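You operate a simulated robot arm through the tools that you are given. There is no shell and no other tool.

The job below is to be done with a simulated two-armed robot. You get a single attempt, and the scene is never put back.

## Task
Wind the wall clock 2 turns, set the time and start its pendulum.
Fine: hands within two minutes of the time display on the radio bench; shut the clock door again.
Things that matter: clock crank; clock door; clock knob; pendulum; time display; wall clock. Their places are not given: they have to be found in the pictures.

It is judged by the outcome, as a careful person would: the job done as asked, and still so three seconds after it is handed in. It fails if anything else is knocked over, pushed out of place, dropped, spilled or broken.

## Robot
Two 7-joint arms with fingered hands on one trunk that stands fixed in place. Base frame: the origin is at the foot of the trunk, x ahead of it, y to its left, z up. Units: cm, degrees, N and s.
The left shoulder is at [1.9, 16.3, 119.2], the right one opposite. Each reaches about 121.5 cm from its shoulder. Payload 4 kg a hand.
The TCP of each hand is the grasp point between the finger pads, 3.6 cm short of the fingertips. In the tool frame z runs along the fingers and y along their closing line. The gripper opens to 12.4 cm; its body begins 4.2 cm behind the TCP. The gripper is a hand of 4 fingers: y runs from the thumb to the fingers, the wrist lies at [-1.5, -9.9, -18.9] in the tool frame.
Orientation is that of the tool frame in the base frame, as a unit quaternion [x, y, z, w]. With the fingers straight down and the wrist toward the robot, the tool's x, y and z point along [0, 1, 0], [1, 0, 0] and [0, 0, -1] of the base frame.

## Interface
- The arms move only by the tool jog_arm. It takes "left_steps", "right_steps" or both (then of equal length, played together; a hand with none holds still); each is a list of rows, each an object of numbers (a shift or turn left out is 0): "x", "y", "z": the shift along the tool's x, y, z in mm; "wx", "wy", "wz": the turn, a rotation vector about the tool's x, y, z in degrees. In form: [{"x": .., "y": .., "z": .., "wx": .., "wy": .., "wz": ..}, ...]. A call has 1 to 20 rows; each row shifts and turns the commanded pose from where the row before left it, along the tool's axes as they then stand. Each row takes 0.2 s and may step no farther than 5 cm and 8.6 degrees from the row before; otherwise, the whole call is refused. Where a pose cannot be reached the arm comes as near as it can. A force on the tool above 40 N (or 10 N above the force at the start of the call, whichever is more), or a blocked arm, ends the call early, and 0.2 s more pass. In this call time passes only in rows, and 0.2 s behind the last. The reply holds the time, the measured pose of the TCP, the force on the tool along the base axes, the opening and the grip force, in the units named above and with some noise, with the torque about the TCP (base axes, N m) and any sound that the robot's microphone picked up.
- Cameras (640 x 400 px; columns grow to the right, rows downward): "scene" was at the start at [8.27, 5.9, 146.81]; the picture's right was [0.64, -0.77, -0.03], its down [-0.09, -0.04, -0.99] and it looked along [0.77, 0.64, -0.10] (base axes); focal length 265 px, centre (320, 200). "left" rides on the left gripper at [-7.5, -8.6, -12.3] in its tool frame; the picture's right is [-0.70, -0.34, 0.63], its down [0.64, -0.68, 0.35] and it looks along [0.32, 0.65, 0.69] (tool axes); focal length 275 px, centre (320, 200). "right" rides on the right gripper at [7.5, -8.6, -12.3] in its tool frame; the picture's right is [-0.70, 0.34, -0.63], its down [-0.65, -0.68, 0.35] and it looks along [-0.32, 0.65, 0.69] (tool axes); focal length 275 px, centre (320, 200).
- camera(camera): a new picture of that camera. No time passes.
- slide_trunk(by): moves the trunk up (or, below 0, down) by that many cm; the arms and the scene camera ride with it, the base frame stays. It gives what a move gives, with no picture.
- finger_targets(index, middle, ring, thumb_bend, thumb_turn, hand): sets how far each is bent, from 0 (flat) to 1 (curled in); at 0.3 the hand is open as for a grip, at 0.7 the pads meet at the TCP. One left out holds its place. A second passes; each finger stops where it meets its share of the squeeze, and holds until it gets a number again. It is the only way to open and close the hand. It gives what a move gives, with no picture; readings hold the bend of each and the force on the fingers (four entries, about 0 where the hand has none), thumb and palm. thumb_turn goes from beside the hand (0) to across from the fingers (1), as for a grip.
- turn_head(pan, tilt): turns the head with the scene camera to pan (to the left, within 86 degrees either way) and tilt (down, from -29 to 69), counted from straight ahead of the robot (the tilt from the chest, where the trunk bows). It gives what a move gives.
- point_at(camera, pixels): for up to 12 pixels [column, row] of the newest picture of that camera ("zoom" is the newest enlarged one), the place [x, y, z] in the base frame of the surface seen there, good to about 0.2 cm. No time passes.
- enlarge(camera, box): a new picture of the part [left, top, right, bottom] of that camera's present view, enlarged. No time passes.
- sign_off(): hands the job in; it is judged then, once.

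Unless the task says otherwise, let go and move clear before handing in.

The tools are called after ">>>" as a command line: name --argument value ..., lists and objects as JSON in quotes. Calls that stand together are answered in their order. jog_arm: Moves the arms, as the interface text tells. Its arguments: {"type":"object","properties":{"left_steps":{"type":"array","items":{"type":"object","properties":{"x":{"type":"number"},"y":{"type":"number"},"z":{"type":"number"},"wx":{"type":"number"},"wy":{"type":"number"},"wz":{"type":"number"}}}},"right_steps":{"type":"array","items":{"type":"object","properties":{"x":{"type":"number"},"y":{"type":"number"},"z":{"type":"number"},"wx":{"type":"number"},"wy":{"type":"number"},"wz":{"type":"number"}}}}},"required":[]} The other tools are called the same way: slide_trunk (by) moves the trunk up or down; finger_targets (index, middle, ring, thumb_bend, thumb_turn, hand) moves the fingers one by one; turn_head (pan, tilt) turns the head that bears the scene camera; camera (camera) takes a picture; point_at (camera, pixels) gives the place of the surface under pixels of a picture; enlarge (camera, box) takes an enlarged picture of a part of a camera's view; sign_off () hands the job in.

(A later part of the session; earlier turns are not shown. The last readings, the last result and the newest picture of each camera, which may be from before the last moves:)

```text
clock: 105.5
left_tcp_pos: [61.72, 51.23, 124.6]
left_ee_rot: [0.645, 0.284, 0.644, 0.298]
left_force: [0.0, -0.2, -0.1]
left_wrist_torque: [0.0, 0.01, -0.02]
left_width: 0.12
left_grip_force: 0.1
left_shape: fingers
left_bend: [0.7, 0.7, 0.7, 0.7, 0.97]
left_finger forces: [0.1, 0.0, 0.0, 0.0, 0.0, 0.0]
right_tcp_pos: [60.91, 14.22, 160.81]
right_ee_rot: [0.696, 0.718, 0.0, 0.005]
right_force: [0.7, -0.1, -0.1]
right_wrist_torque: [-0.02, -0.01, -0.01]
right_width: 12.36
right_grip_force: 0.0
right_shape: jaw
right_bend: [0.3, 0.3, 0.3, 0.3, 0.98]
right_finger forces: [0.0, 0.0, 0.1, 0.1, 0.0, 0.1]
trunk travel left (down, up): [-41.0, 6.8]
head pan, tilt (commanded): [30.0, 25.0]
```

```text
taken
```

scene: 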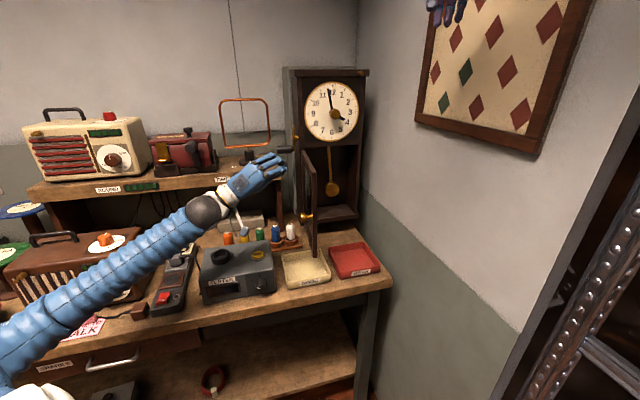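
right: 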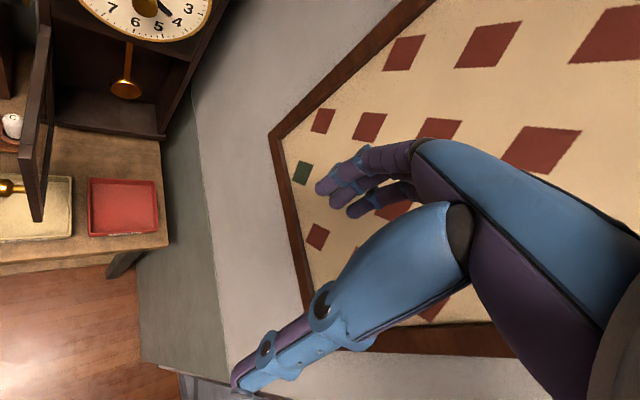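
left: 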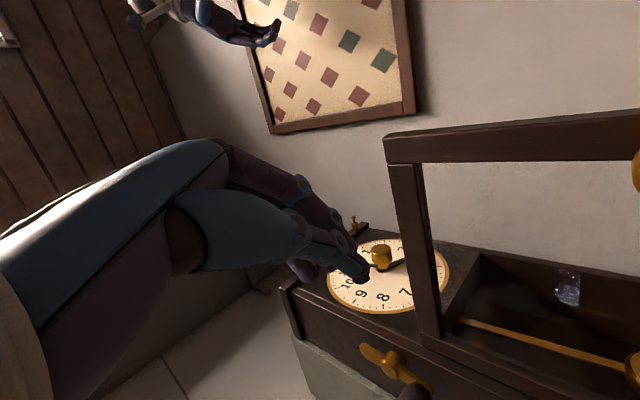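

The forearm now crosses near the tester and brown radio in the view, so I'll check its actual distance from them.

>>> point_at --camera "scene" --pixels '[[40, 330], [90, 285], [140, 250], [180, 228], [205, 208], [100, 240], [75, 245], [240, 255], [260, 250], [30, 360], [175, 280], [100, 325]]'

>>> turn_head --pan 45 --tilt 35

>>> camera --camera "scene"

```text
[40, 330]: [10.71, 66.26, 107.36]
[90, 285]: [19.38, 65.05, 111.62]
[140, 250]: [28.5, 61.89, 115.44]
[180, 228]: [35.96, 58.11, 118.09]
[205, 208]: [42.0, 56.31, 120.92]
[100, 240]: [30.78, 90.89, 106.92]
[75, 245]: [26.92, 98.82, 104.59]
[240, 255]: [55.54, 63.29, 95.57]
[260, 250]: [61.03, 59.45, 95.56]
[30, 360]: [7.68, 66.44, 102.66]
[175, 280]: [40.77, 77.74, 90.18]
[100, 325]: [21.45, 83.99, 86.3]
```

```text
clock: 106.3
left_tcp_pos: [61.75, 51.38, 124.62]
left_ee_rot: [0.645, 0.283, 0.644, 0.297]
left_force: [-0.6, -0.3, 0.2]
left_wrist_torque: [-0.01, 0.0, 0.01]
left_width: 0.12
left_grip_force: 0.0
left_shape: fingers
left_bend: [0.7, 0.7, 0.7, 0.7, 0.97]
left_finger forces: [0.0, 0.0, 0.0, 0.0, 0.1, 0.0]
right_tcp_pos: [60.81, 14.32, 160.71]
right_ee_rot: [0.697, 0.717, -0.001, 0.006]
right_force: [0.7, 0.2, -0.6]
right_wrist_torque: [0.04, -0.01, 0.02]
right_width: 12.38
right_grip_force: 0.0
right_shape: jaw
right_bend: [0.3, 0.3, 0.3, 0.3, 0.98]
right_finger forces: [0.1, 0.0, 0.0, 0.0, 0.1, 0.0]
trunk travel left (down, up): [-41.0, 6.8]
head pan, tilt (commanded): [45.0, 35.0]
```

```text
taken
```

scene: 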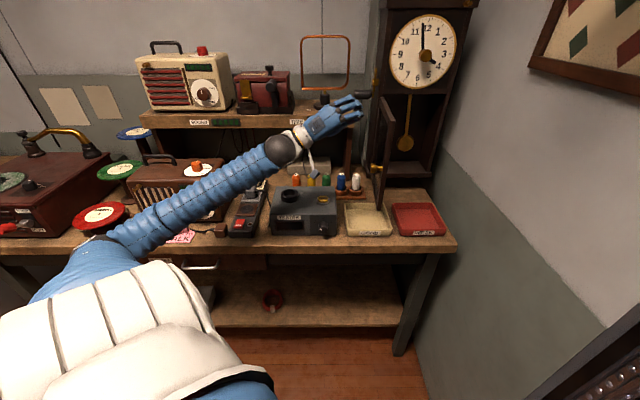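

The elbow swung out to the left but stays about 18 cm in front of the table edge and clear of the radio and records. I'll finish lowering beside the door's outer face.

>>> jog_arm --left_steps '[{"x": -37.8, "y": -17.5, "z": -17.3}, {"x": -37.8, "y": -17.5, "z": -17.3}]'

>>> camera --camera "left"

>>> enlarge --camera "scene" --box '[280, 60, 460, 220]'

>>> point_at --camera "zoom" --pixels '[[360, 150], [350, 380], [330, 275]]'

```text
clock: 106.9
left_tcp_pos: [58.26, 47.74, 117.07]
left_ee_rot: [0.645, 0.283, 0.644, 0.299]
left_force: [-1.1, -0.3, 0.4]
left_wrist_torque: [0.01, 0.0, 0.02]
left_width: 0.11
left_grip_force: 0.1
left_shape: fingers
left_bend: [0.7, 0.7, 0.7, 0.7, 0.97]
left_finger forces: [0.0, 0.0, 0.0, 0.0, 0.0, 0.1]
right_tcp_pos: [60.81, 14.2, 160.62]
right_ee_rot: [0.696, 0.718, -0.001, 0.006]
right_force: [-0.4, 0.7, 0.4]
right_wrist_torque: [-0.02, 0.02, 0.01]
right_width: 12.38
right_grip_force: 0.1
right_shape: jaw
right_bend: [0.3, 0.3, 0.3, 0.3, 0.98]
right_finger forces: [0.0, 0.0, 0.0, 0.1, 0.0, 0.1]
trunk travel left (down, up): [-41.0, 6.8]
head pan, tilt (commanded): [45.0, 35.0]
```

```text
taken
```

left: 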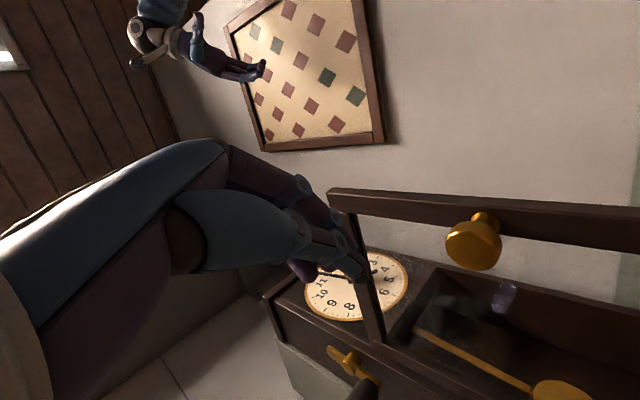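

```text
2.50 times, centred on (370, 140) of scene
```

zoom: 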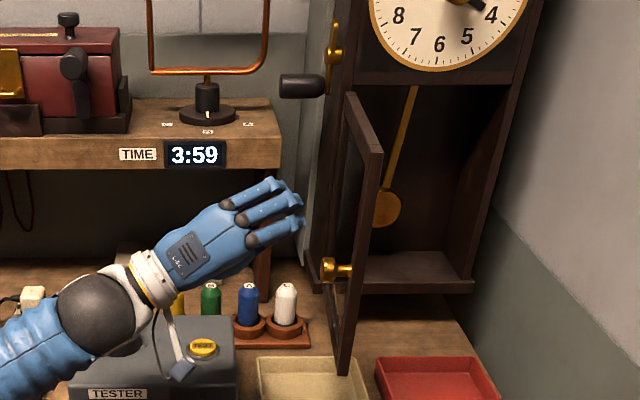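

```text
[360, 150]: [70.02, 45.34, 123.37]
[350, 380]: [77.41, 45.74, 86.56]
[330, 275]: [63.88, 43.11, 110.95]
```

The display now reads 3:59 and the hand sits left of the door at knob level plus 6 cm. I'll begin pushing the door's free edge to the right, in stages.

>>> jog_arm --left_steps '[{"z": 20.1, "x": -16.6, "y": 14.9}, {"z": 20.1, "x": -16.6, "y": 14.9}, {"z": 16.3, "x": -11.4, "y": 10.3}, {"z": 16.3, "x": -11.4, "y": 10.3}, {"z": 16.3, "x": -11.4, "y": 10.3}]'

>>> enlarge --camera "scene" --box '[280, 60, 460, 220]'

>>> enlarge --camera "right" --box '[0, 0, 240, 260]'

```text
clock: 108.1
left_tcp_pos: [67.01, 38.71, 117.2]
left_ee_rot: [0.645, 0.284, 0.644, 0.297]
left_force: [0.9, -0.1, -0.6]
left_wrist_torque: [-0.02, -0.01, -0.02]
left_width: 0.11
left_grip_force: 0.0
left_shape: fingers
left_bend: [0.7, 0.7, 0.7, 0.7, 0.97]
left_finger forces: [0.1, 0.0, 0.0, 0.1, 0.0, 0.0]
right_tcp_pos: [60.85, 14.32, 160.79]
right_ee_rot: [0.695, 0.719, 0.0, 0.006]
right_force: [-0.3, 0.1, 0.4]
right_wrist_torque: [0.01, 0.03, 0.0]
right_width: 12.39
right_grip_force: 0.0
right_shape: jaw
right_bend: [0.3, 0.3, 0.3, 0.3, 0.98]
right_finger forces: [0.0, 0.1, 0.0, 0.0, 0.0, 0.0]
trunk travel left (down, up): [-41.0, 6.8]
head pan, tilt (commanded): [45.0, 35.0]
```

```text
2.50 times, centred on (370, 140) of scene
```

zoom: 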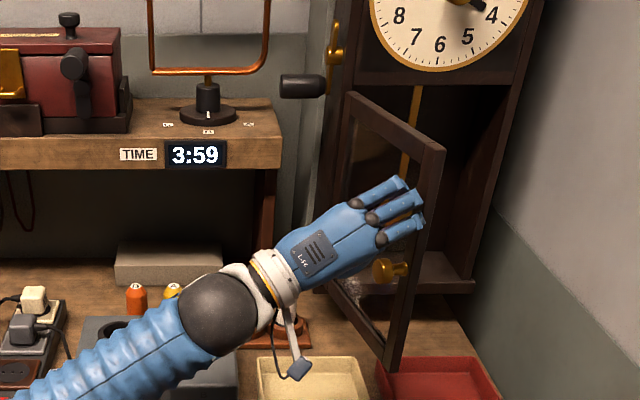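

```text
1.54 times, centred on (120, 130) of right
```

zoom: 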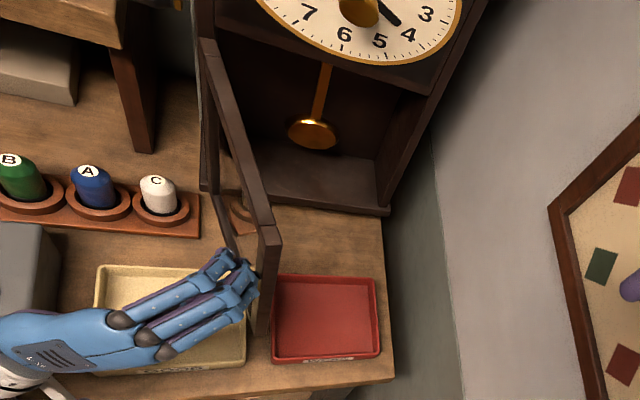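

The fingers push the door's stile smoothly; it's now at about 72°. I'll continue along the closing arc.

>>> jog_arm --left_steps '[{"z": 17.7, "x": -6.8, "y": 6.2}, {"z": 17.7, "x": -6.8, "y": 6.2}, {"z": 17.7, "x": -6.8, "y": 6.2}, {"z": 14.7, "x": -2.4, "y": 2.1}, {"z": 14.7, "x": -2.4, "y": 2.1}, {"z": 14.7, "x": -2.4, "y": 2.1}, {"z": 14.7, "x": -2.4, "y": 2.1}]'

>>> enlarge --camera "scene" --box '[280, 60, 460, 220]'

>>> enlarge --camera "right" --box '[0, 0, 240, 260]'

```text
clock: 109.7
left_tcp_pos: [77.97, 34.41, 117.29]
left_ee_rot: [0.646, 0.283, 0.644, 0.298]
left_force: [-0.5, 0.5, -0.4]
left_wrist_torque: [0.01, 0.01, 0.01]
left_width: 0.11
left_grip_force: 0.2
left_shape: fingers
left_bend: [0.7, 0.7, 0.7, 0.7, 0.97]
left_finger forces: [0.0, 0.1, 0.0, 0.0, 0.3, 0.0]
right_tcp_pos: [60.98, 14.27, 160.73]
right_ee_rot: [0.697, 0.718, -0.001, 0.007]
right_force: [0.1, 0.0, -0.3]
right_wrist_torque: [0.03, -0.01, 0.01]
right_width: 12.36
right_grip_force: 0.1
right_shape: jaw
right_bend: [0.3, 0.3, 0.3, 0.3, 0.98]
right_finger forces: [0.1, 0.0, 0.0, 0.0, 0.0, 0.0]
trunk travel left (down, up): [-41.0, 6.8]
head pan, tilt (commanded): [45.0, 35.0]
```

```text
2.50 times, centred on (370, 140) of scene
```

zoom: 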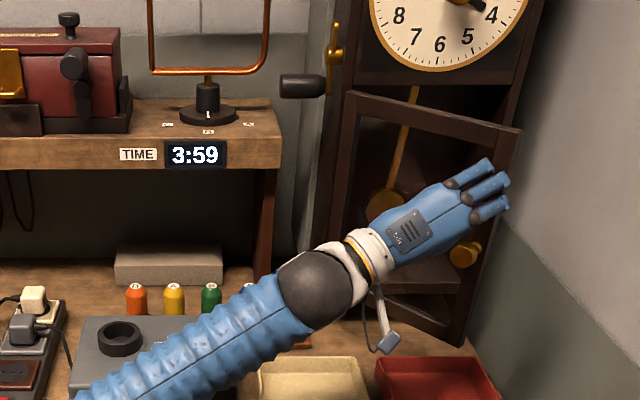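

```text
1.54 times, centred on (120, 130) of right
```

zoom: 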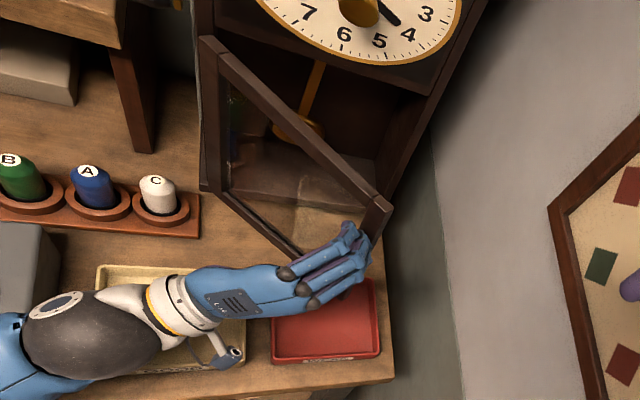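

The door is at about 40° and following. I'll continue along the arc to nearly closed.

>>> jog_arm --left_steps '[{"z": 15, "x": 0.5, "y": -0.5}, {"z": 15, "x": 0.5, "y": -0.5}, {"z": 15, "x": 0.5, "y": -0.5}, {"z": 15, "x": 0.5, "y": -0.5}, {"z": 14, "x": 3.3, "y": -3}, {"z": 14, "x": 3.3, "y": -3}, {"z": 14, "x": 3.3, "y": -3}]'

>>> enlarge --camera "scene" --box '[280, 60, 460, 220]'

>>> enlarge --camera "right" --box '[0, 0, 240, 260]'

```text
clock: 111.3
left_tcp_pos: [88.57, 35.91, 117.35]
left_ee_rot: [0.645, 0.283, 0.644, 0.298]
left_force: [-0.2, 0.3, 0.7]
left_wrist_torque: [-0.04, 0.02, 0.0]
left_width: 0.1
left_grip_force: 0.1
left_shape: fingers
left_bend: [0.7, 0.7, 0.7, 0.7, 0.97]
left_finger forces: [0.0, 0.0, 0.0, 0.0, 0.5, 0.1]
right_tcp_pos: [60.93, 14.23, 160.8]
right_ee_rot: [0.696, 0.718, 0.0, 0.005]
right_force: [-0.2, -0.2, -0.6]
right_wrist_torque: [0.0, -0.01, -0.01]
right_width: 12.38
right_grip_force: 0.1
right_shape: jaw
right_bend: [0.3, 0.3, 0.3, 0.3, 0.98]
right_finger forces: [0.0, 0.0, 0.1, 0.0, 0.0, 0.0]
trunk travel left (down, up): [-41.0, 6.8]
head pan, tilt (commanded): [45.0, 35.0]
```

```text
2.50 times, centred on (370, 140) of scene
```

zoom: 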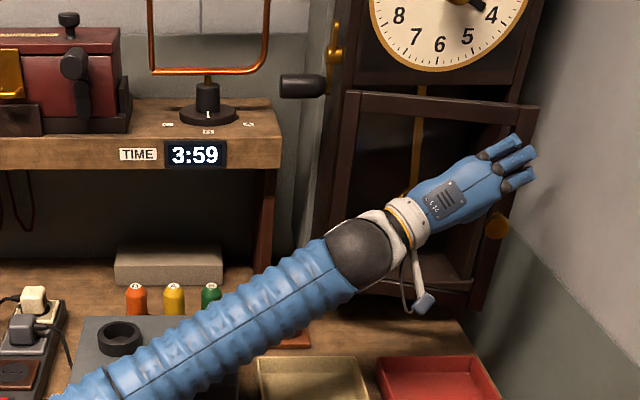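

```text
1.54 times, centred on (120, 130) of right
```

zoom: 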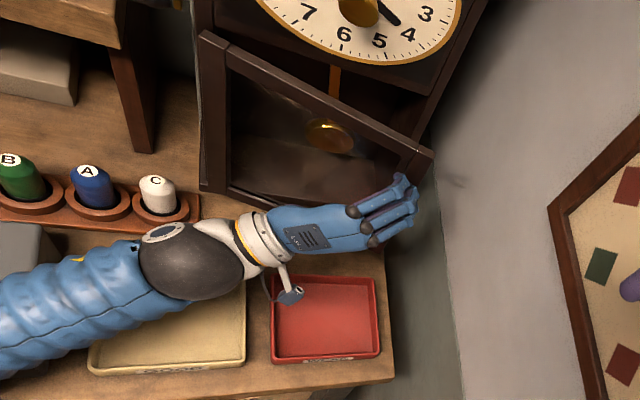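

The door is at about 18°, and the pendulum swings behind the glass. I'll bring it nearly shut.

>>> jog_arm --left_steps '[{"z": 14, "x": 3.3, "y": -3}, {"z": 12.7, "x": 6, "y": -5.4}, {"z": 12.7, "x": 6, "y": -5.4}, {"z": 10, "x": 5.5, "y": -5}]'

>>> enlarge --camera "scene" --box '[320, 80, 460, 210]'

>>> enlarge --camera "right" --box '[40, 0, 240, 180]'

```text
clock: 112.3
left_tcp_pos: [93.37, 38.58, 117.31]
left_ee_rot: [0.645, 0.283, 0.644, 0.298]
left_force: [-0.5, -0.1, 0.0]
left_wrist_torque: [0.02, 0.0, 0.0]
left_width: 0.07
left_grip_force: 0.1
left_shape: fingers
left_bend: [0.7, 0.7, 0.7, 0.7, 0.97]
left_finger forces: [0.0, 0.1, 0.0, 0.0, 0.0, 0.0]
right_tcp_pos: [60.88, 14.26, 160.75]
right_ee_rot: [0.697, 0.717, 0.0, 0.006]
right_force: [-0.6, 0.4, -0.5]
right_wrist_torque: [-0.03, 0.0, 0.01]
right_width: 12.37
right_grip_force: 0.1
right_shape: jaw
right_bend: [0.3, 0.3, 0.3, 0.3, 0.98]
right_finger forces: [0.1, 0.0, 0.0, 0.0, 0.0, 0.0]
trunk travel left (down, up): [-41.0, 6.8]
head pan, tilt (commanded): [45.0, 35.0]
```

```text
3.08 times, centred on (390, 145) of scene
```

zoom: 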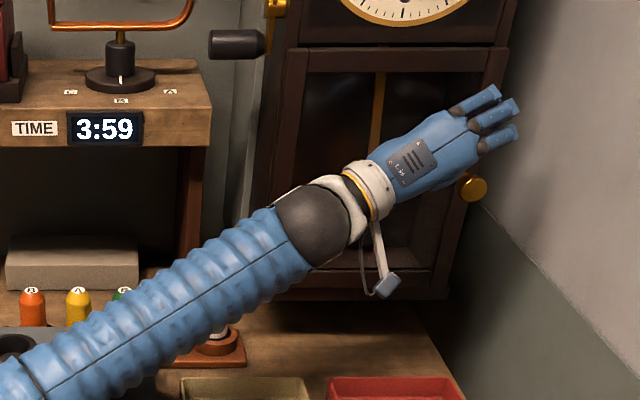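

```text
2.22 times, centred on (140, 90) of right
```

zoom: 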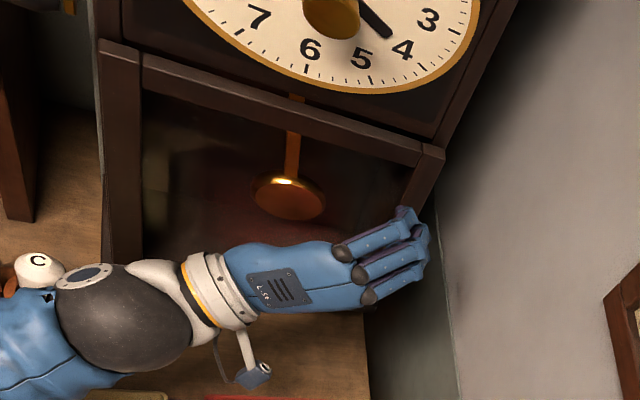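

The door looks almost or fully shut. I'll measure the stile to check how far it stands out.

>>> point_at --camera "zoom" --pixels '[[425, 185], [430, 165], [120, 150], [125, 80], [410, 205], [150, 70], [400, 150]]'

>>> enlarge --camera "right" --box '[150, 40, 210, 110]'

```text
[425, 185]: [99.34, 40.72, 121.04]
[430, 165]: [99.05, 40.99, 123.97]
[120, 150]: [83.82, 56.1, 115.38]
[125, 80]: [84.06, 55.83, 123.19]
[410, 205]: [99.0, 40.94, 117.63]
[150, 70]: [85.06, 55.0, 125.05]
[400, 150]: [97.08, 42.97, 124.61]
```

```text
5.71 times, centred on (180, 75) of right
```

zoom: 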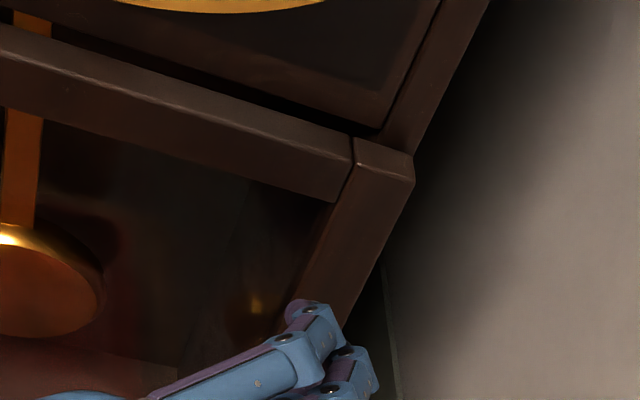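

The stile reads flush with the rest of the door, so the door seems shut. I'll give it a gentle press with the fingertips to be sure.

>>> jog_arm --left_steps '[{"z": 5.7, "x": 4.2, "y": -3.8}, {"z": 5.7, "x": 4.2, "y": -3.8}]'

>>> jog_arm --left_steps '[{"z": 4, "x": 3, "y": -2.7}]'

>>> enlarge --camera "right" --box '[40, 0, 240, 180]'

```text
clock: 112.9
left_tcp_pos: [94.67, 39.61, 117.31]
left_ee_rot: [0.645, 0.284, 0.644, 0.298]
left_force: [0.0, 0.2, -1.0]
left_wrist_torque: [0.01, 0.01, 0.01]
left_width: 0.12
left_grip_force: 0.0
left_shape: fingers
left_bend: [0.7, 0.7, 0.7, 0.7, 0.97]
left_finger forces: [0.1, 0.0, 0.1, 0.0, 0.0, 0.0]
right_tcp_pos: [60.83, 14.28, 160.85]
right_ee_rot: [0.696, 0.718, -0.001, 0.005]
right_force: [0.0, -0.3, 0.2]
right_wrist_torque: [-0.02, 0.02, 0.01]
right_width: 12.36
right_grip_force: 0.0
right_shape: jaw
right_bend: [0.3, 0.3, 0.3, 0.3, 0.98]
right_finger forces: [0.1, 0.1, 0.1, 0.1, 0.0, 0.0]
trunk travel left (down, up): [-41.0, 6.8]
head pan, tilt (commanded): [45.0, 35.0]
```

```text
clock: 113.3
left_tcp_pos: [94.81, 40.08, 117.42]
left_ee_rot: [0.645, 0.284, 0.644, 0.298]
left_force: [0.2, -0.5, 0.2]
left_wrist_torque: [-0.03, 0.0, 0.03]
left_width: 0.1
left_grip_force: 0.1
left_shape: fingers
left_bend: [0.7, 0.7, 0.7, 0.7, 0.97]
left_finger forces: [0.0, 0.1, 0.1, 0.0, 0.0, 0.0]
right_tcp_pos: [60.9, 14.38, 160.77]
right_ee_rot: [0.696, 0.718, -0.001, 0.006]
right_force: [-0.1, 0.0, 0.5]
right_wrist_torque: [0.03, -0.02, -0.01]
right_width: 12.37
right_grip_force: 0.0
right_shape: jaw
right_bend: [0.3, 0.3, 0.3, 0.3, 0.98]
right_finger forces: [0.0, 0.1, 0.0, 0.0, 0.0, 0.1]
trunk travel left (down, up): [-41.0, 6.8]
head pan, tilt (commanded): [45.0, 35.0]
```

```text
2.22 times, centred on (140, 90) of right
```

zoom: 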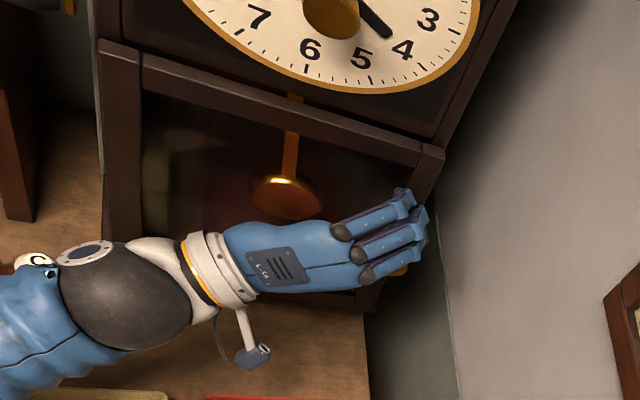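

There's no contact yet, so I'll press a little farther in small steps.

>>> jog_arm --left_steps '[{"z": 3.5, "x": 2.6, "y": -2.4}, {"z": 3.5, "x": 2.6, "y": -2.4}]'

>>> jog_arm --left_steps '[{"z": 3.5, "x": 2.6, "y": -2.4}]'

```text
clock: 113.9
left_tcp_pos: [95.29, 40.46, 117.45]
left_ee_rot: [0.645, 0.281, 0.644, 0.299]
left_force: [-28.7, -16.0, 0.2]
left_wrist_torque: [0.17, -0.26, -0.26]
left_width: 0.0
left_grip_force: 17.0
left_shape: fingers
left_bend: [0.7, 0.71, 0.71, 0.7, 0.96]
left_finger forces: [0.0, 11.9, 14.4, 0.0, 8.7, 0.1]
right_tcp_pos: [60.78, 14.17, 160.77]
right_ee_rot: [0.695, 0.719, 0.0, 0.005]
right_force: [0.3, -0.7, 0.6]
right_wrist_torque: [-0.02, 0.02, 0.01]
right_width: 12.38
right_grip_force: 0.0
right_shape: jaw
right_bend: [0.3, 0.3, 0.3, 0.3, 0.98]
right_finger forces: [0.0, 0.1, 0.0, 0.1, 0.0, 0.1]
trunk travel left (down, up): [-41.0, 6.8]
head pan, tilt (commanded): [45.0, 35.0]
```

```text
clock: 114.2
left_tcp_pos: [95.48, 40.23, 117.68]
left_ee_rot: [0.645, 0.279, 0.645, 0.3]
left_force: [-20.9, -5.1, 2.3]
left_wrist_torque: [0.01, -0.22, 0.04]
left_width: 0.01
left_grip_force: 11.6
left_shape: fingers
left_bend: [0.7, 0.71, 0.71, 0.7, 0.96]
left_finger forces: [0.0, 6.2, 10.9, 0.0, 5.3, 0.0]
right_tcp_pos: [60.64, 14.09, 160.82]
right_ee_rot: [0.696, 0.718, 0.0, 0.005]
right_force: [-0.4, -0.2, 0.0]
right_wrist_torque: [-0.03, 0.02, 0.03]
right_width: 12.4
right_grip_force: 0.0
right_shape: jaw
right_bend: [0.3, 0.3, 0.3, 0.3, 0.98]
right_finger forces: [0.0, 0.0, 0.0, 0.0, 0.0, 0.0]
trunk travel left (down, up): [-41.0, 6.8]
head pan, tilt (commanded): [45.0, 35.0]
stopped in row 1 (left hand): the force on the tool passed its limit at 48 N (the readings are from after the stop); the commanded pose is now the measured one
```

Firm contact confirms the door is against its stop. I'll back the hand away and check the door, pendulum and time.

>>> jog_arm --left_steps '[{"z": -10.5, "x": -7.9, "y": 7.1}, {"z": -14, "x": -10.5, "y": 9.5}, {"z": -30, "x": -5, "y": 5}, {"z": -40}, {"z": -40}]'

>>> camera --camera "scene"

>>> enlarge --camera "right" --box '[40, 0, 240, 180]'

>>> point_at --camera "zoom" --pixels '[[425, 185], [400, 240], [385, 280], [120, 150], [125, 230], [410, 205]]'

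```text
clock: 115.4
left_tcp_pos: [81.9, 37.33, 117.6]
left_ee_rot: [0.645, 0.281, 0.644, 0.301]
left_force: [0.1, 0.0, 0.2]
left_wrist_torque: [-0.01, -0.01, 0.0]
left_width: 0.09
left_grip_force: 0.1
left_shape: fingers
left_bend: [0.7, 0.7, 0.7, 0.7, 0.97]
left_finger forces: [0.1, 0.0, 0.0, 0.0, 0.0, 0.0]
right_tcp_pos: [60.83, 14.15, 160.8]
right_ee_rot: [0.697, 0.717, 0.001, 0.005]
right_force: [0.3, 0.1, 0.1]
right_wrist_torque: [0.01, 0.01, -0.01]
right_width: 12.41
right_grip_force: 0.0
right_shape: jaw
right_bend: [0.3, 0.3, 0.3, 0.3, 0.98]
right_finger forces: [0.0, 0.0, 0.0, 0.0, 0.1, 0.1]
trunk travel left (down, up): [-41.0, 6.8]
head pan, tilt (commanded): [45.0, 35.0]
```

```text
taken
```

scene: 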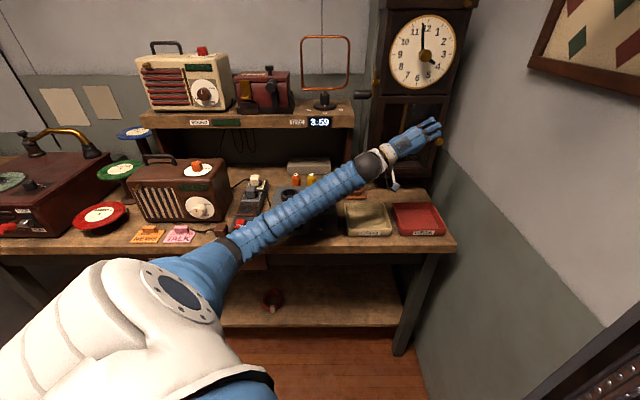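

```text
2.22 times, centred on (140, 90) of right
```

zoom: 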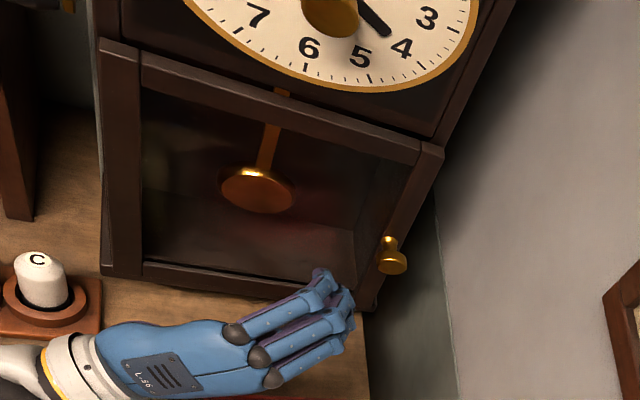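

```text
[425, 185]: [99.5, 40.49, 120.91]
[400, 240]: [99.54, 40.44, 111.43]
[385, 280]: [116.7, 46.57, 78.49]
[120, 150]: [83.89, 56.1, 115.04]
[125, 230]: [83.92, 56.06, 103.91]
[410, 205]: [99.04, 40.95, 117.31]
```

The door is shut, with both stiles flush at the same depth, and the pendulum is still swinging. I'll check the clock hands against the display.

>>> enlarge --camera "scene" --box '[385, 10, 460, 95]'

>>> enlarge --camera "scene" --box '[280, 105, 350, 140]'

```text
4.71 times, centred on (422, 52) of scene
```

zoom: 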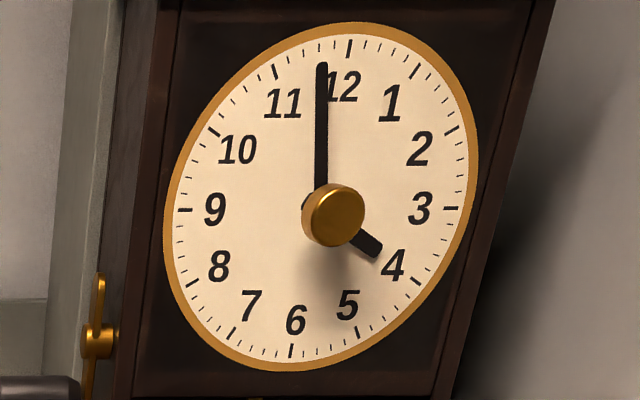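

```text
9.14 times, centred on (315, 122) of scene
```

zoom: 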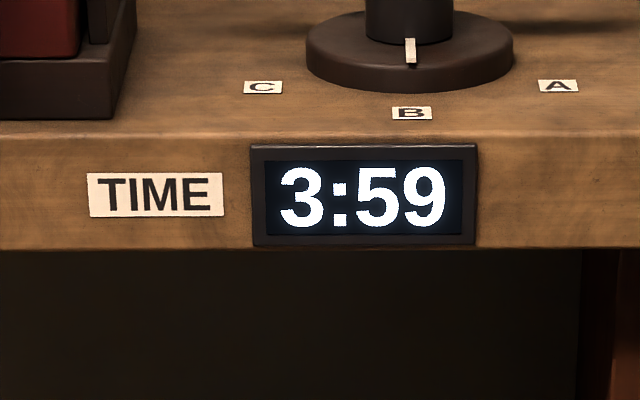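

I'll measure the minute hand's direction in 3D for an exact reading.

>>> enlarge --camera "scene" --box '[400, 15, 440, 60]'

>>> point_at --camera "zoom" --pixels '[[282, 120], [282, 150], [282, 180], [282, 220], [282, 260], [282, 290]]'

>>> enlarge --camera "right" --box '[80, 0, 200, 60]'

```text
8.89 times, centred on (420, 38) of scene
```

zoom: 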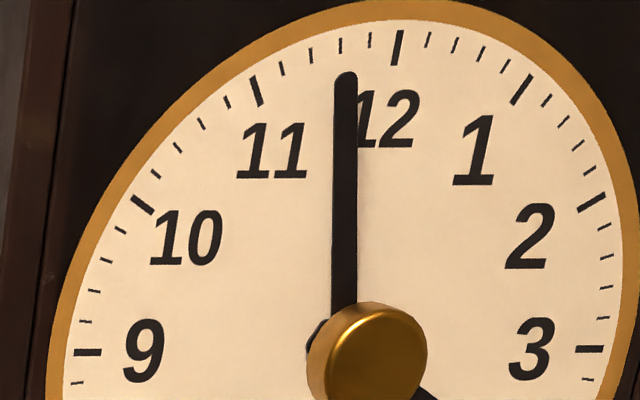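

```text
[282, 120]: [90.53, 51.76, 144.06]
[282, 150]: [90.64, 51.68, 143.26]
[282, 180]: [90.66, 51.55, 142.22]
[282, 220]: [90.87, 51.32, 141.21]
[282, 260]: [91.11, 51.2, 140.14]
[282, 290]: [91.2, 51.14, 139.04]
```

```text
5.33 times, centred on (140, 30) of right
```

zoom: 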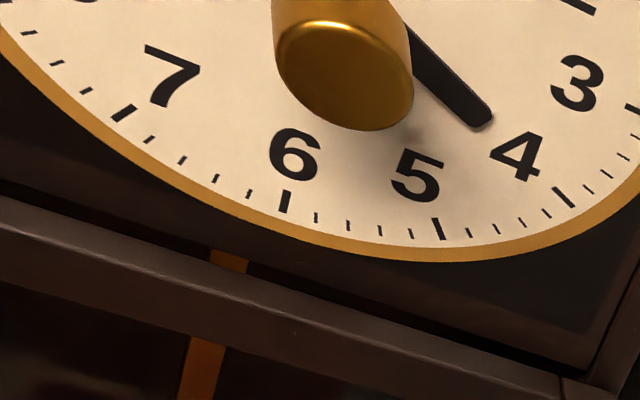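

The minute hand reads about 58 against a display of 3:59, so it is within two minutes. Before finishing I'll check that the trays and other items were not moved, by measuring their corners.

>>> enlarge --camera "scene" --box '[270, 150, 460, 260]'

>>> point_at --camera "zoom" --pixels '[[415, 188], [555, 185], [578, 265], [428, 275], [255, 185], [385, 190], [403, 272], [260, 275]]'

>>> camera --camera "right"

```text
3.37 times, centred on (365, 205) of scene
```

zoom: 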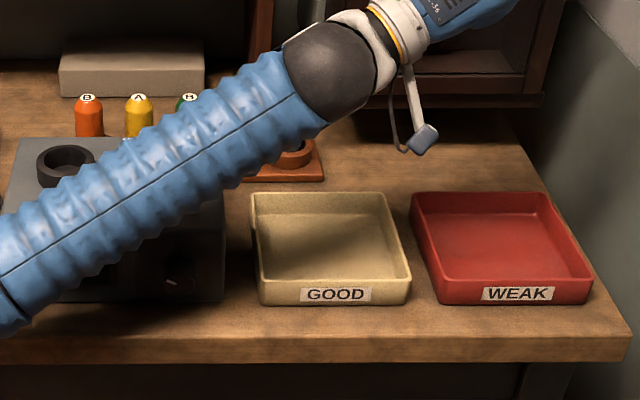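

```text
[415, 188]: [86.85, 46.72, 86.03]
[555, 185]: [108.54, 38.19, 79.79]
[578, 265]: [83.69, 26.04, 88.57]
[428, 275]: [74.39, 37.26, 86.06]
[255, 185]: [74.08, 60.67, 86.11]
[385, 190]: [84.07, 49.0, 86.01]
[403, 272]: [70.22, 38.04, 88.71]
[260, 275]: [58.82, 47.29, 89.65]
```

```text
taken
```

right: 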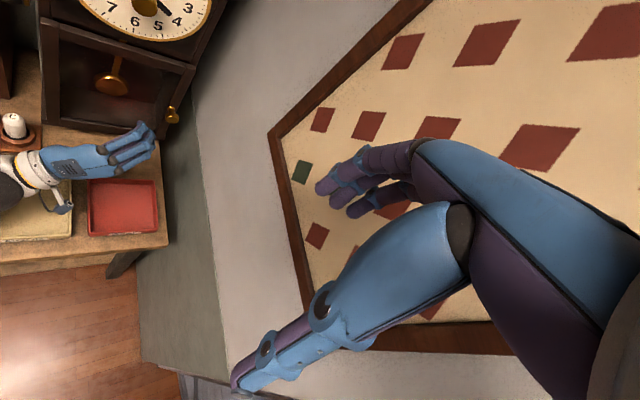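

The trays look square with the table as before. For a firm check I'll measure the two tray labels and the tester and compare them with their first-picture positions.

>>> point_at --camera "zoom" --pixels '[[518, 294], [337, 294], [590, 272], [437, 303], [262, 303], [590, 300]]'

>>> point_at --camera "right" --pixels '[[88, 181], [157, 181], [158, 229], [89, 235], [171, 114], [12, 125]]'

```text
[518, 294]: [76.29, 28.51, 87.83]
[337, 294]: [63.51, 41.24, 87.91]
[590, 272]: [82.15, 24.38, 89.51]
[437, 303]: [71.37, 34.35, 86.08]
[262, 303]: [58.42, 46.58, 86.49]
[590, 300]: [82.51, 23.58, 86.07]
```

```text
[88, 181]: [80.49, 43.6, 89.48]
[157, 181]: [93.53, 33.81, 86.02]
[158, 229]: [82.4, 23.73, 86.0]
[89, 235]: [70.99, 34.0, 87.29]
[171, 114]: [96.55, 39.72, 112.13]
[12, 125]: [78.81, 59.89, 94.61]
```

Nothing on the table has moved: both labels project to within 2 px of their first-picture positions. A closer estimate of the minute hand is 57.6, so against 3:59 the margin is thin and I'd rather nudge it closer. I'll bring the left hand back in front of the knob.

>>> jog_arm --left_steps '[{"x": 26.8, "y": 29.7}, {"x": 26.8, "y": 29.7}, {"x": 26.8, "y": 29.7}, {"x": 26.8, "y": 29.7}, {"x": 26.8, "y": 29.7}, {"wx": 5.02, "wy": 5.57}, {"wx": 5.02, "wy": 5.57}, {"wx": 5.02, "wy": 5.57}, {"wx": 5.02, "wy": 5.57}, {"wx": 5.02, "wy": 5.57}, {"wx": 5.02, "wy": 5.57}, {"wz": -6.75}, {"wz": -6.75}, {"wz": -6.75}, {"wz": -6.75}]'

>>> camera --camera "left"

>>> camera --camera "scene"

```text
clock: 118.6
left_tcp_pos: [81.7, 37.85, 137.35]
left_ee_rot: [0.357, 0.61, 0.68, 0.196]
left_force: [-0.5, -0.7, 0.8]
left_wrist_torque: [0.05, -0.01, -0.04]
left_width: 0.11
left_grip_force: 0.0
left_shape: fingers
left_bend: [0.7, 0.7, 0.7, 0.7, 0.97]
left_finger forces: [0.0, 0.0, 0.0, 0.0, 0.1, 0.1]
right_tcp_pos: [60.71, 14.14, 160.86]
right_ee_rot: [0.696, 0.718, 0.002, 0.005]
right_force: [0.2, 0.2, 0.1]
right_wrist_torque: [0.01, 0.02, 0.02]
right_width: 12.39
right_grip_force: 0.0
right_shape: jaw
right_bend: [0.3, 0.3, 0.3, 0.3, 0.98]
right_finger forces: [0.1, 0.1, 0.0, 0.0, 0.0, 0.1]
trunk travel left (down, up): [-41.0, 6.8]
head pan, tilt (commanded): [45.0, 35.0]
```

```text
taken
```

left: 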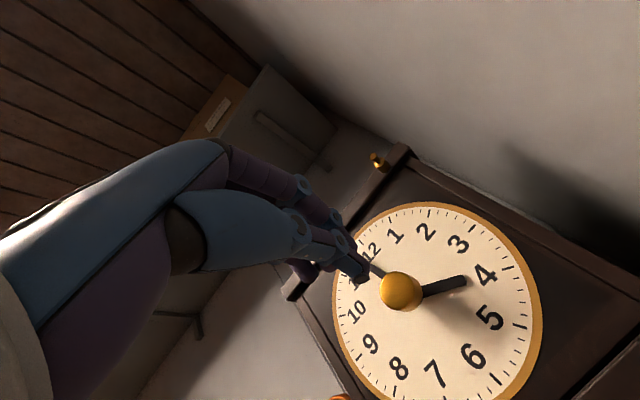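

```text
taken
```

scene: 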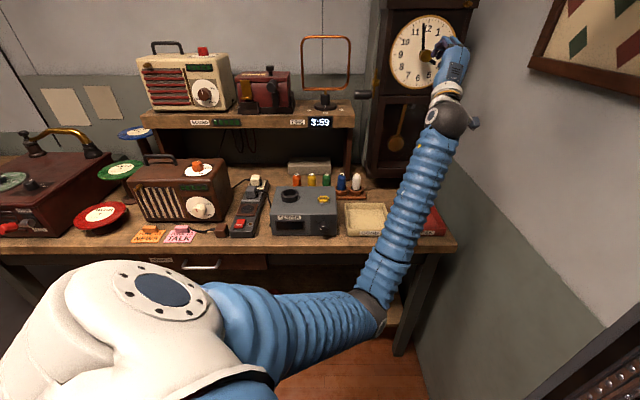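

The hand is in front of the knob. I'll turn the head to centre the clock face for accurate monitoring.

>>> turn_head --pan 34 --tilt 8

>>> camera --camera "scene"

```text
clock: 119.5
left_tcp_pos: [81.82, 37.75, 137.3]
left_ee_rot: [0.357, 0.61, 0.68, 0.195]
left_force: [-0.6, -0.4, -0.5]
left_wrist_torque: [-0.01, -0.01, 0.03]
left_width: 0.1
left_grip_force: 0.0
left_shape: fingers
left_bend: [0.7, 0.7, 0.7, 0.7, 0.97]
left_finger forces: [0.0, 0.0, 0.0, 0.1, 0.1, 0.0]
right_tcp_pos: [60.67, 14.13, 160.74]
right_ee_rot: [0.697, 0.717, 0.0, 0.005]
right_force: [1.3, 0.2, 1.1]
right_wrist_torque: [0.0, -0.04, 0.02]
right_width: 12.37
right_grip_force: 0.0
right_shape: jaw
right_bend: [0.3, 0.3, 0.3, 0.3, 0.98]
right_finger forces: [0.0, 0.1, 0.0, 0.0, 0.1, 0.1]
trunk travel left (down, up): [-41.0, 6.8]
head pan, tilt (commanded): [34.0, 8.0]
```

```text
taken
```

scene: 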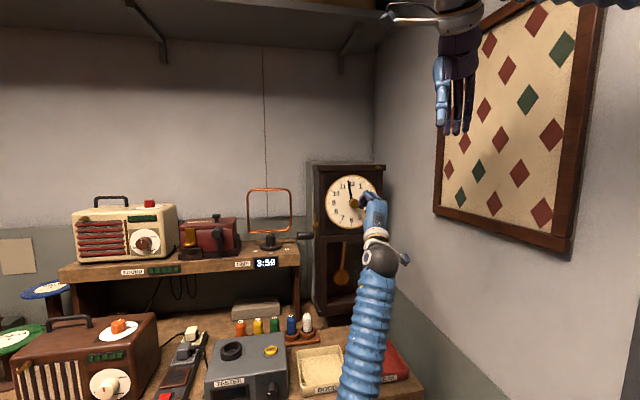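

>>> enlarge --camera "scene" --box '[322, 170, 382, 232]'

>>> point_at --camera "zoom" --pixels '[[300, 85], [303, 110], [306, 135], [309, 160], [325, 68], [325, 350]]'

```text
6.45 times, centred on (352, 201) of scene
```

zoom: 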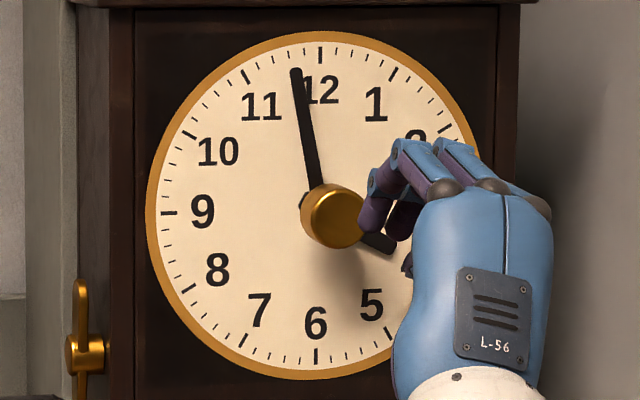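

```text
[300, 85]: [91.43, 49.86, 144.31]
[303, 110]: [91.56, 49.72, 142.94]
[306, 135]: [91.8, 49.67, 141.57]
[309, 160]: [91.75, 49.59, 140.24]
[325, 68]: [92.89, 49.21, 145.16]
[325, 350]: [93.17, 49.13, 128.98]
```

The hand reads about 58.0 against 3:59. I'll nudge it about 7° forward: open the fingers and approach the knob as before.

>>> finger_targets --hand "left" --index 0.45 --middle 0.45 --ring 0.45 --thumb_bend 0.45

>>> jog_arm --left_steps '[{"wx": 0.35, "wy": 1.36, "x": 2, "y": -0.5}, {"z": 32, "x": 1.5, "y": -0.5}, {"z": 32, "x": 1}, {"z": 32}, {"z": 4}]'

>>> camera --camera "left"

>>> enlarge --camera "scene" --box '[322, 170, 382, 232]'

```text
clock: 120.5
left_tcp_pos: [81.74, 37.72, 137.38]
left_ee_rot: [0.358, 0.61, 0.679, 0.197]
left_force: [0.3, 0.0, 0.2]
left_wrist_torque: [-0.03, 0.0, 0.02]
left_width: 7.74
left_grip_force: 0.0
left_shape: fingers
left_bend: [0.45, 0.45, 0.45, 0.45, 0.97]
left_finger forces: [0.1, 0.0, 0.0, 0.0, 0.0, 0.1]
right_tcp_pos: [60.79, 14.15, 160.81]
right_ee_rot: [0.697, 0.717, 0.0, 0.004]
right_force: [-1.0, 0.9, 0.9]
right_wrist_torque: [-0.02, 0.01, -0.01]
right_width: 12.38
right_grip_force: 0.1
right_shape: jaw
right_bend: [0.3, 0.3, 0.3, 0.3, 0.98]
right_finger forces: [0.1, 0.0, 0.1, 0.0, 0.1, 0.0]
trunk travel left (down, up): [-41.0, 6.8]
head pan, tilt (commanded): [34.0, 8.0]
```

```text
clock: 121.7
left_tcp_pos: [88.36, 45.31, 137.44]
left_ee_rot: [0.349, 0.614, 0.682, 0.187]
left_force: [0.0, 0.8, 1.1]
left_wrist_torque: [0.0, 0.0, -0.01]
left_width: 7.76
left_grip_force: 0.2
left_shape: fingers
left_bend: [0.45, 0.45, 0.45, 0.45, 0.97]
left_finger forces: [0.0, 0.0, 0.1, 0.0, 0.0, 0.0]
right_tcp_pos: [60.74, 14.14, 160.8]
right_ee_rot: [0.697, 0.717, 0.0, 0.005]
right_force: [0.1, -0.1, 0.2]
right_wrist_torque: [-0.02, -0.03, 0.0]
right_width: 12.39
right_grip_force: 0.1
right_shape: jaw
right_bend: [0.3, 0.3, 0.3, 0.3, 0.98]
right_finger forces: [0.0, 0.1, 0.0, 0.1, 0.0, 0.0]
trunk travel left (down, up): [-41.0, 6.8]
head pan, tilt (commanded): [34.0, 8.0]
```

```text
taken
```

left: 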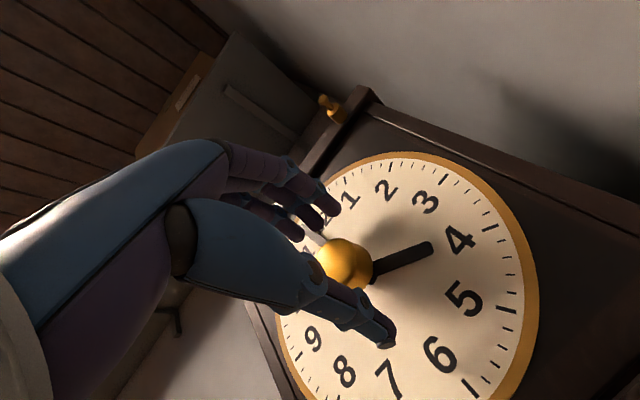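

```text
6.45 times, centred on (352, 201) of scene
```

zoom: 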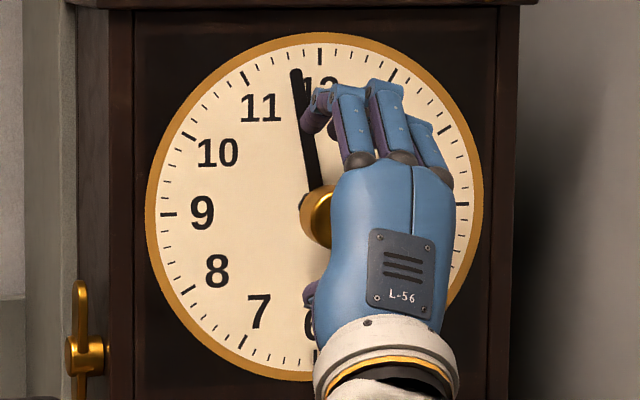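

The TCP is on the knob axis at 6.1 cm from the face. I'll close the fingers on the knob with the same gentle grip.

>>> finger_targets --hand "left" --index 0.67 --middle 0.67 --ring 0.67 --thumb_bend 0.62

>>> enlarge --camera "scene" --box '[322, 170, 382, 232]'

```text
clock: 122.7
left_tcp_pos: [88.65, 45.07, 137.33]
left_ee_rot: [0.349, 0.615, 0.682, 0.188]
left_force: [0.3, 0.6, 1.0]
left_wrist_torque: [0.07, -0.06, 0.0]
left_width: 3.23
left_grip_force: 7.0
left_shape: fingers
left_bend: [0.64, 0.64, 0.67, 0.6, 0.97]
left_finger forces: [3.2, 4.1, 0.0, 0.0, 6.7, 0.1]
right_tcp_pos: [60.74, 14.13, 160.8]
right_ee_rot: [0.697, 0.717, 0.0, 0.004]
right_force: [0.8, 0.3, -0.9]
right_wrist_torque: [0.01, 0.02, 0.0]
right_width: 12.38
right_grip_force: 0.0
right_shape: jaw
right_bend: [0.3, 0.3, 0.3, 0.3, 0.98]
right_finger forces: [0.0, 0.1, 0.1, 0.0, 0.0, 0.0]
trunk travel left (down, up): [-41.0, 6.8]
head pan, tilt (commanded): [34.0, 8.0]
```

```text
6.45 times, centred on (352, 201) of scene
```

zoom: 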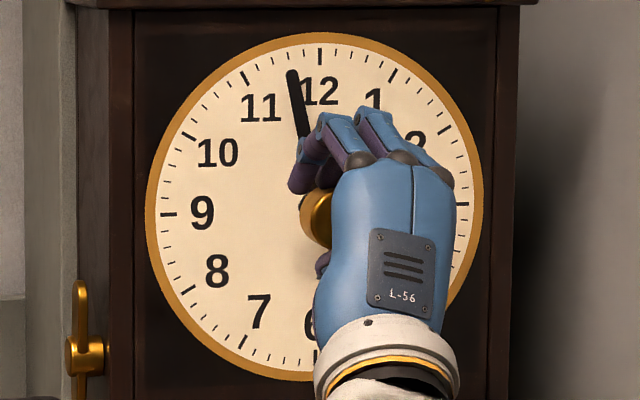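

Gripping turned the hand back slightly to about 57.7. I'll rotate 8° clockwise and look again.

>>> jog_arm --left_steps '[{"wz": 4}, {"wz": 4}, {"wz": 0}, {"wz": 0}]'

>>> enlarge --camera "scene" --box '[322, 170, 382, 232]'

```text
clock: 123.7
left_tcp_pos: [88.66, 45.24, 137.36]
left_ee_rot: [0.391, 0.589, 0.694, 0.139]
left_force: [-1.0, -0.7, 1.0]
left_wrist_torque: [0.07, -0.06, 0.0]
left_width: 3.19
left_grip_force: 7.9
left_shape: fingers
left_bend: [0.64, 0.64, 0.67, 0.6, 0.97]
left_finger forces: [3.2, 4.7, 0.0, 0.1, 7.8, 0.0]
right_tcp_pos: [60.57, 14.02, 160.87]
right_ee_rot: [0.696, 0.718, 0.0, 0.005]
right_force: [0.2, 0.5, -0.2]
right_wrist_torque: [-0.03, 0.0, 0.0]
right_width: 12.37
right_grip_force: 0.0
right_shape: jaw
right_bend: [0.3, 0.3, 0.3, 0.3, 0.98]
right_finger forces: [0.0, 0.0, 0.0, 0.0, 0.0, 0.0]
trunk travel left (down, up): [-41.0, 6.8]
head pan, tilt (commanded): [34.0, 8.0]
```

```text
6.45 times, centred on (352, 201) of scene
```

zoom: 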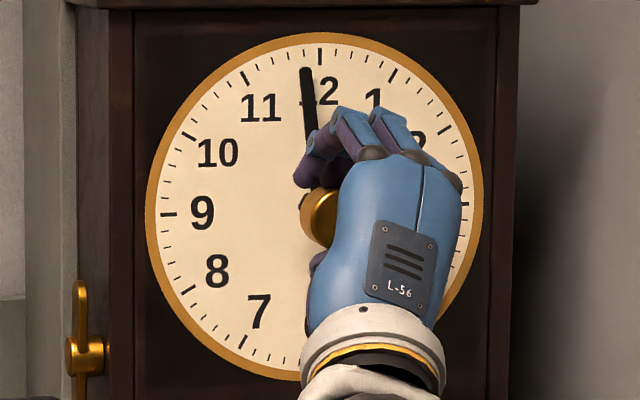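

The minute hand moved to about 58.6. I'll add 3° and then release and back away.

>>> jog_arm --left_steps '[{"wz": 3}, {"wz": 0}]'

>>> finger_targets --hand "left" --index 0.45 --middle 0.45 --ring 0.45 --thumb_bend 0.45

>>> jog_arm --left_steps '[{"z": -30}, {"z": -45}, {"z": -45}, {"z": -20, "x": 20}, {"x": 40, "y": 5}, {"x": 40, "y": 5}]'

>>> camera --camera "scene"

>>> enlarge --camera "scene" --box '[322, 170, 382, 232]'

>>> enlarge --camera "scene" --box '[230, 245, 300, 285]'

```text
clock: 124.3
left_tcp_pos: [88.51, 45.15, 137.41]
left_ee_rot: [0.407, 0.578, 0.697, 0.123]
left_force: [-0.4, -1.0, 2.5]
left_wrist_torque: [0.05, -0.1, -0.01]
left_width: 3.18
left_grip_force: 8.0
left_shape: fingers
left_bend: [0.64, 0.64, 0.67, 0.6, 0.97]
left_finger forces: [3.4, 5.0, 0.0, 0.0, 6.7, 0.1]
right_tcp_pos: [60.78, 14.12, 160.81]
right_ee_rot: [0.697, 0.718, 0.0, 0.005]
right_force: [0.2, 0.6, 0.6]
right_wrist_torque: [-0.03, 0.03, 0.01]
right_width: 12.37
right_grip_force: 0.1
right_shape: jaw
right_bend: [0.3, 0.3, 0.3, 0.3, 0.98]
right_finger forces: [0.0, 0.1, 0.0, 0.0, 0.1, 0.0]
trunk travel left (down, up): [-41.0, 6.8]
head pan, tilt (commanded): [34.0, 8.0]
```

```text
clock: 125.3
left_tcp_pos: [88.42, 45.31, 137.38]
left_ee_rot: [0.407, 0.578, 0.697, 0.12]
left_force: [-0.1, 0.0, -0.5]
left_wrist_torque: [0.02, 0.05, 0.0]
left_width: 7.76
left_grip_force: 0.0
left_shape: fingers
left_bend: [0.45, 0.45, 0.45, 0.45, 0.97]
left_finger forces: [0.1, 0.0, 0.0, 0.0, 0.0, 0.0]
right_tcp_pos: [60.7, 14.14, 160.82]
right_ee_rot: [0.697, 0.718, 0.0, 0.005]
right_force: [0.3, -0.7, -0.5]
right_wrist_torque: [0.01, 0.0, -0.02]
right_width: 12.4
right_grip_force: 0.2
right_shape: jaw
right_bend: [0.3, 0.3, 0.3, 0.3, 0.98]
right_finger forces: [0.1, 0.0, 0.0, 0.1, 0.0, 0.1]
trunk travel left (down, up): [-41.0, 6.8]
head pan, tilt (commanded): [34.0, 8.0]
```

```text
clock: 126.7
left_tcp_pos: [72.4, 41.35, 142.86]
left_ee_rot: [0.408, 0.577, 0.696, 0.123]
left_force: [0.3, -0.2, 0.2]
left_wrist_torque: [0.03, 0.0, 0.02]
left_width: 7.76
left_grip_force: 0.0
left_shape: fingers
left_bend: [0.45, 0.45, 0.45, 0.45, 0.98]
left_finger forces: [0.0, 0.0, 0.0, 0.0, 0.1, 0.0]
right_tcp_pos: [60.71, 14.16, 160.81]
right_ee_rot: [0.696, 0.718, 0.0, 0.005]
right_force: [0.9, 0.2, 0.2]
right_wrist_torque: [0.02, 0.0, 0.02]
right_width: 12.39
right_grip_force: 0.1
right_shape: jaw
right_bend: [0.3, 0.3, 0.3, 0.3, 0.98]
right_finger forces: [0.0, 0.0, 0.0, 0.1, 0.0, 0.0]
trunk travel left (down, up): [-41.0, 6.8]
head pan, tilt (commanded): [34.0, 8.0]
```

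```text
taken
```

scene: 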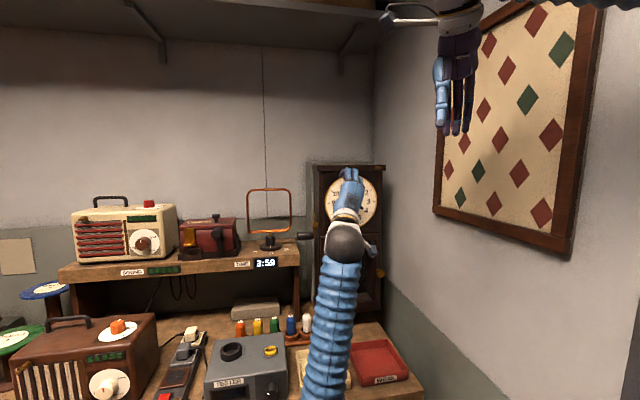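

```text
6.45 times, centred on (352, 201) of scene
```

zoom: 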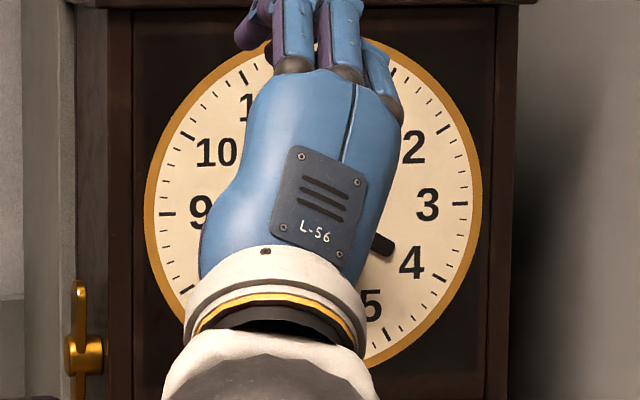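

```text
9.14 times, centred on (265, 265) of scene
```

zoom: 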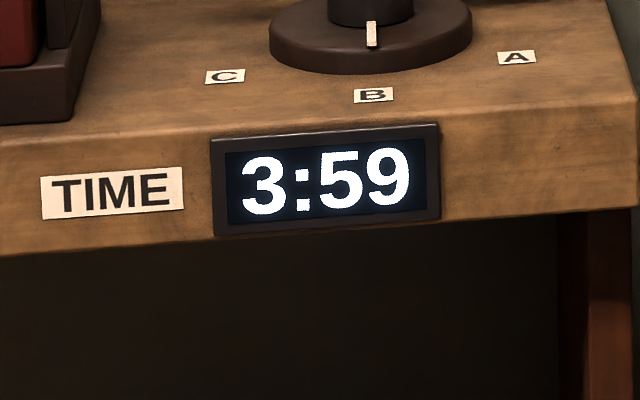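

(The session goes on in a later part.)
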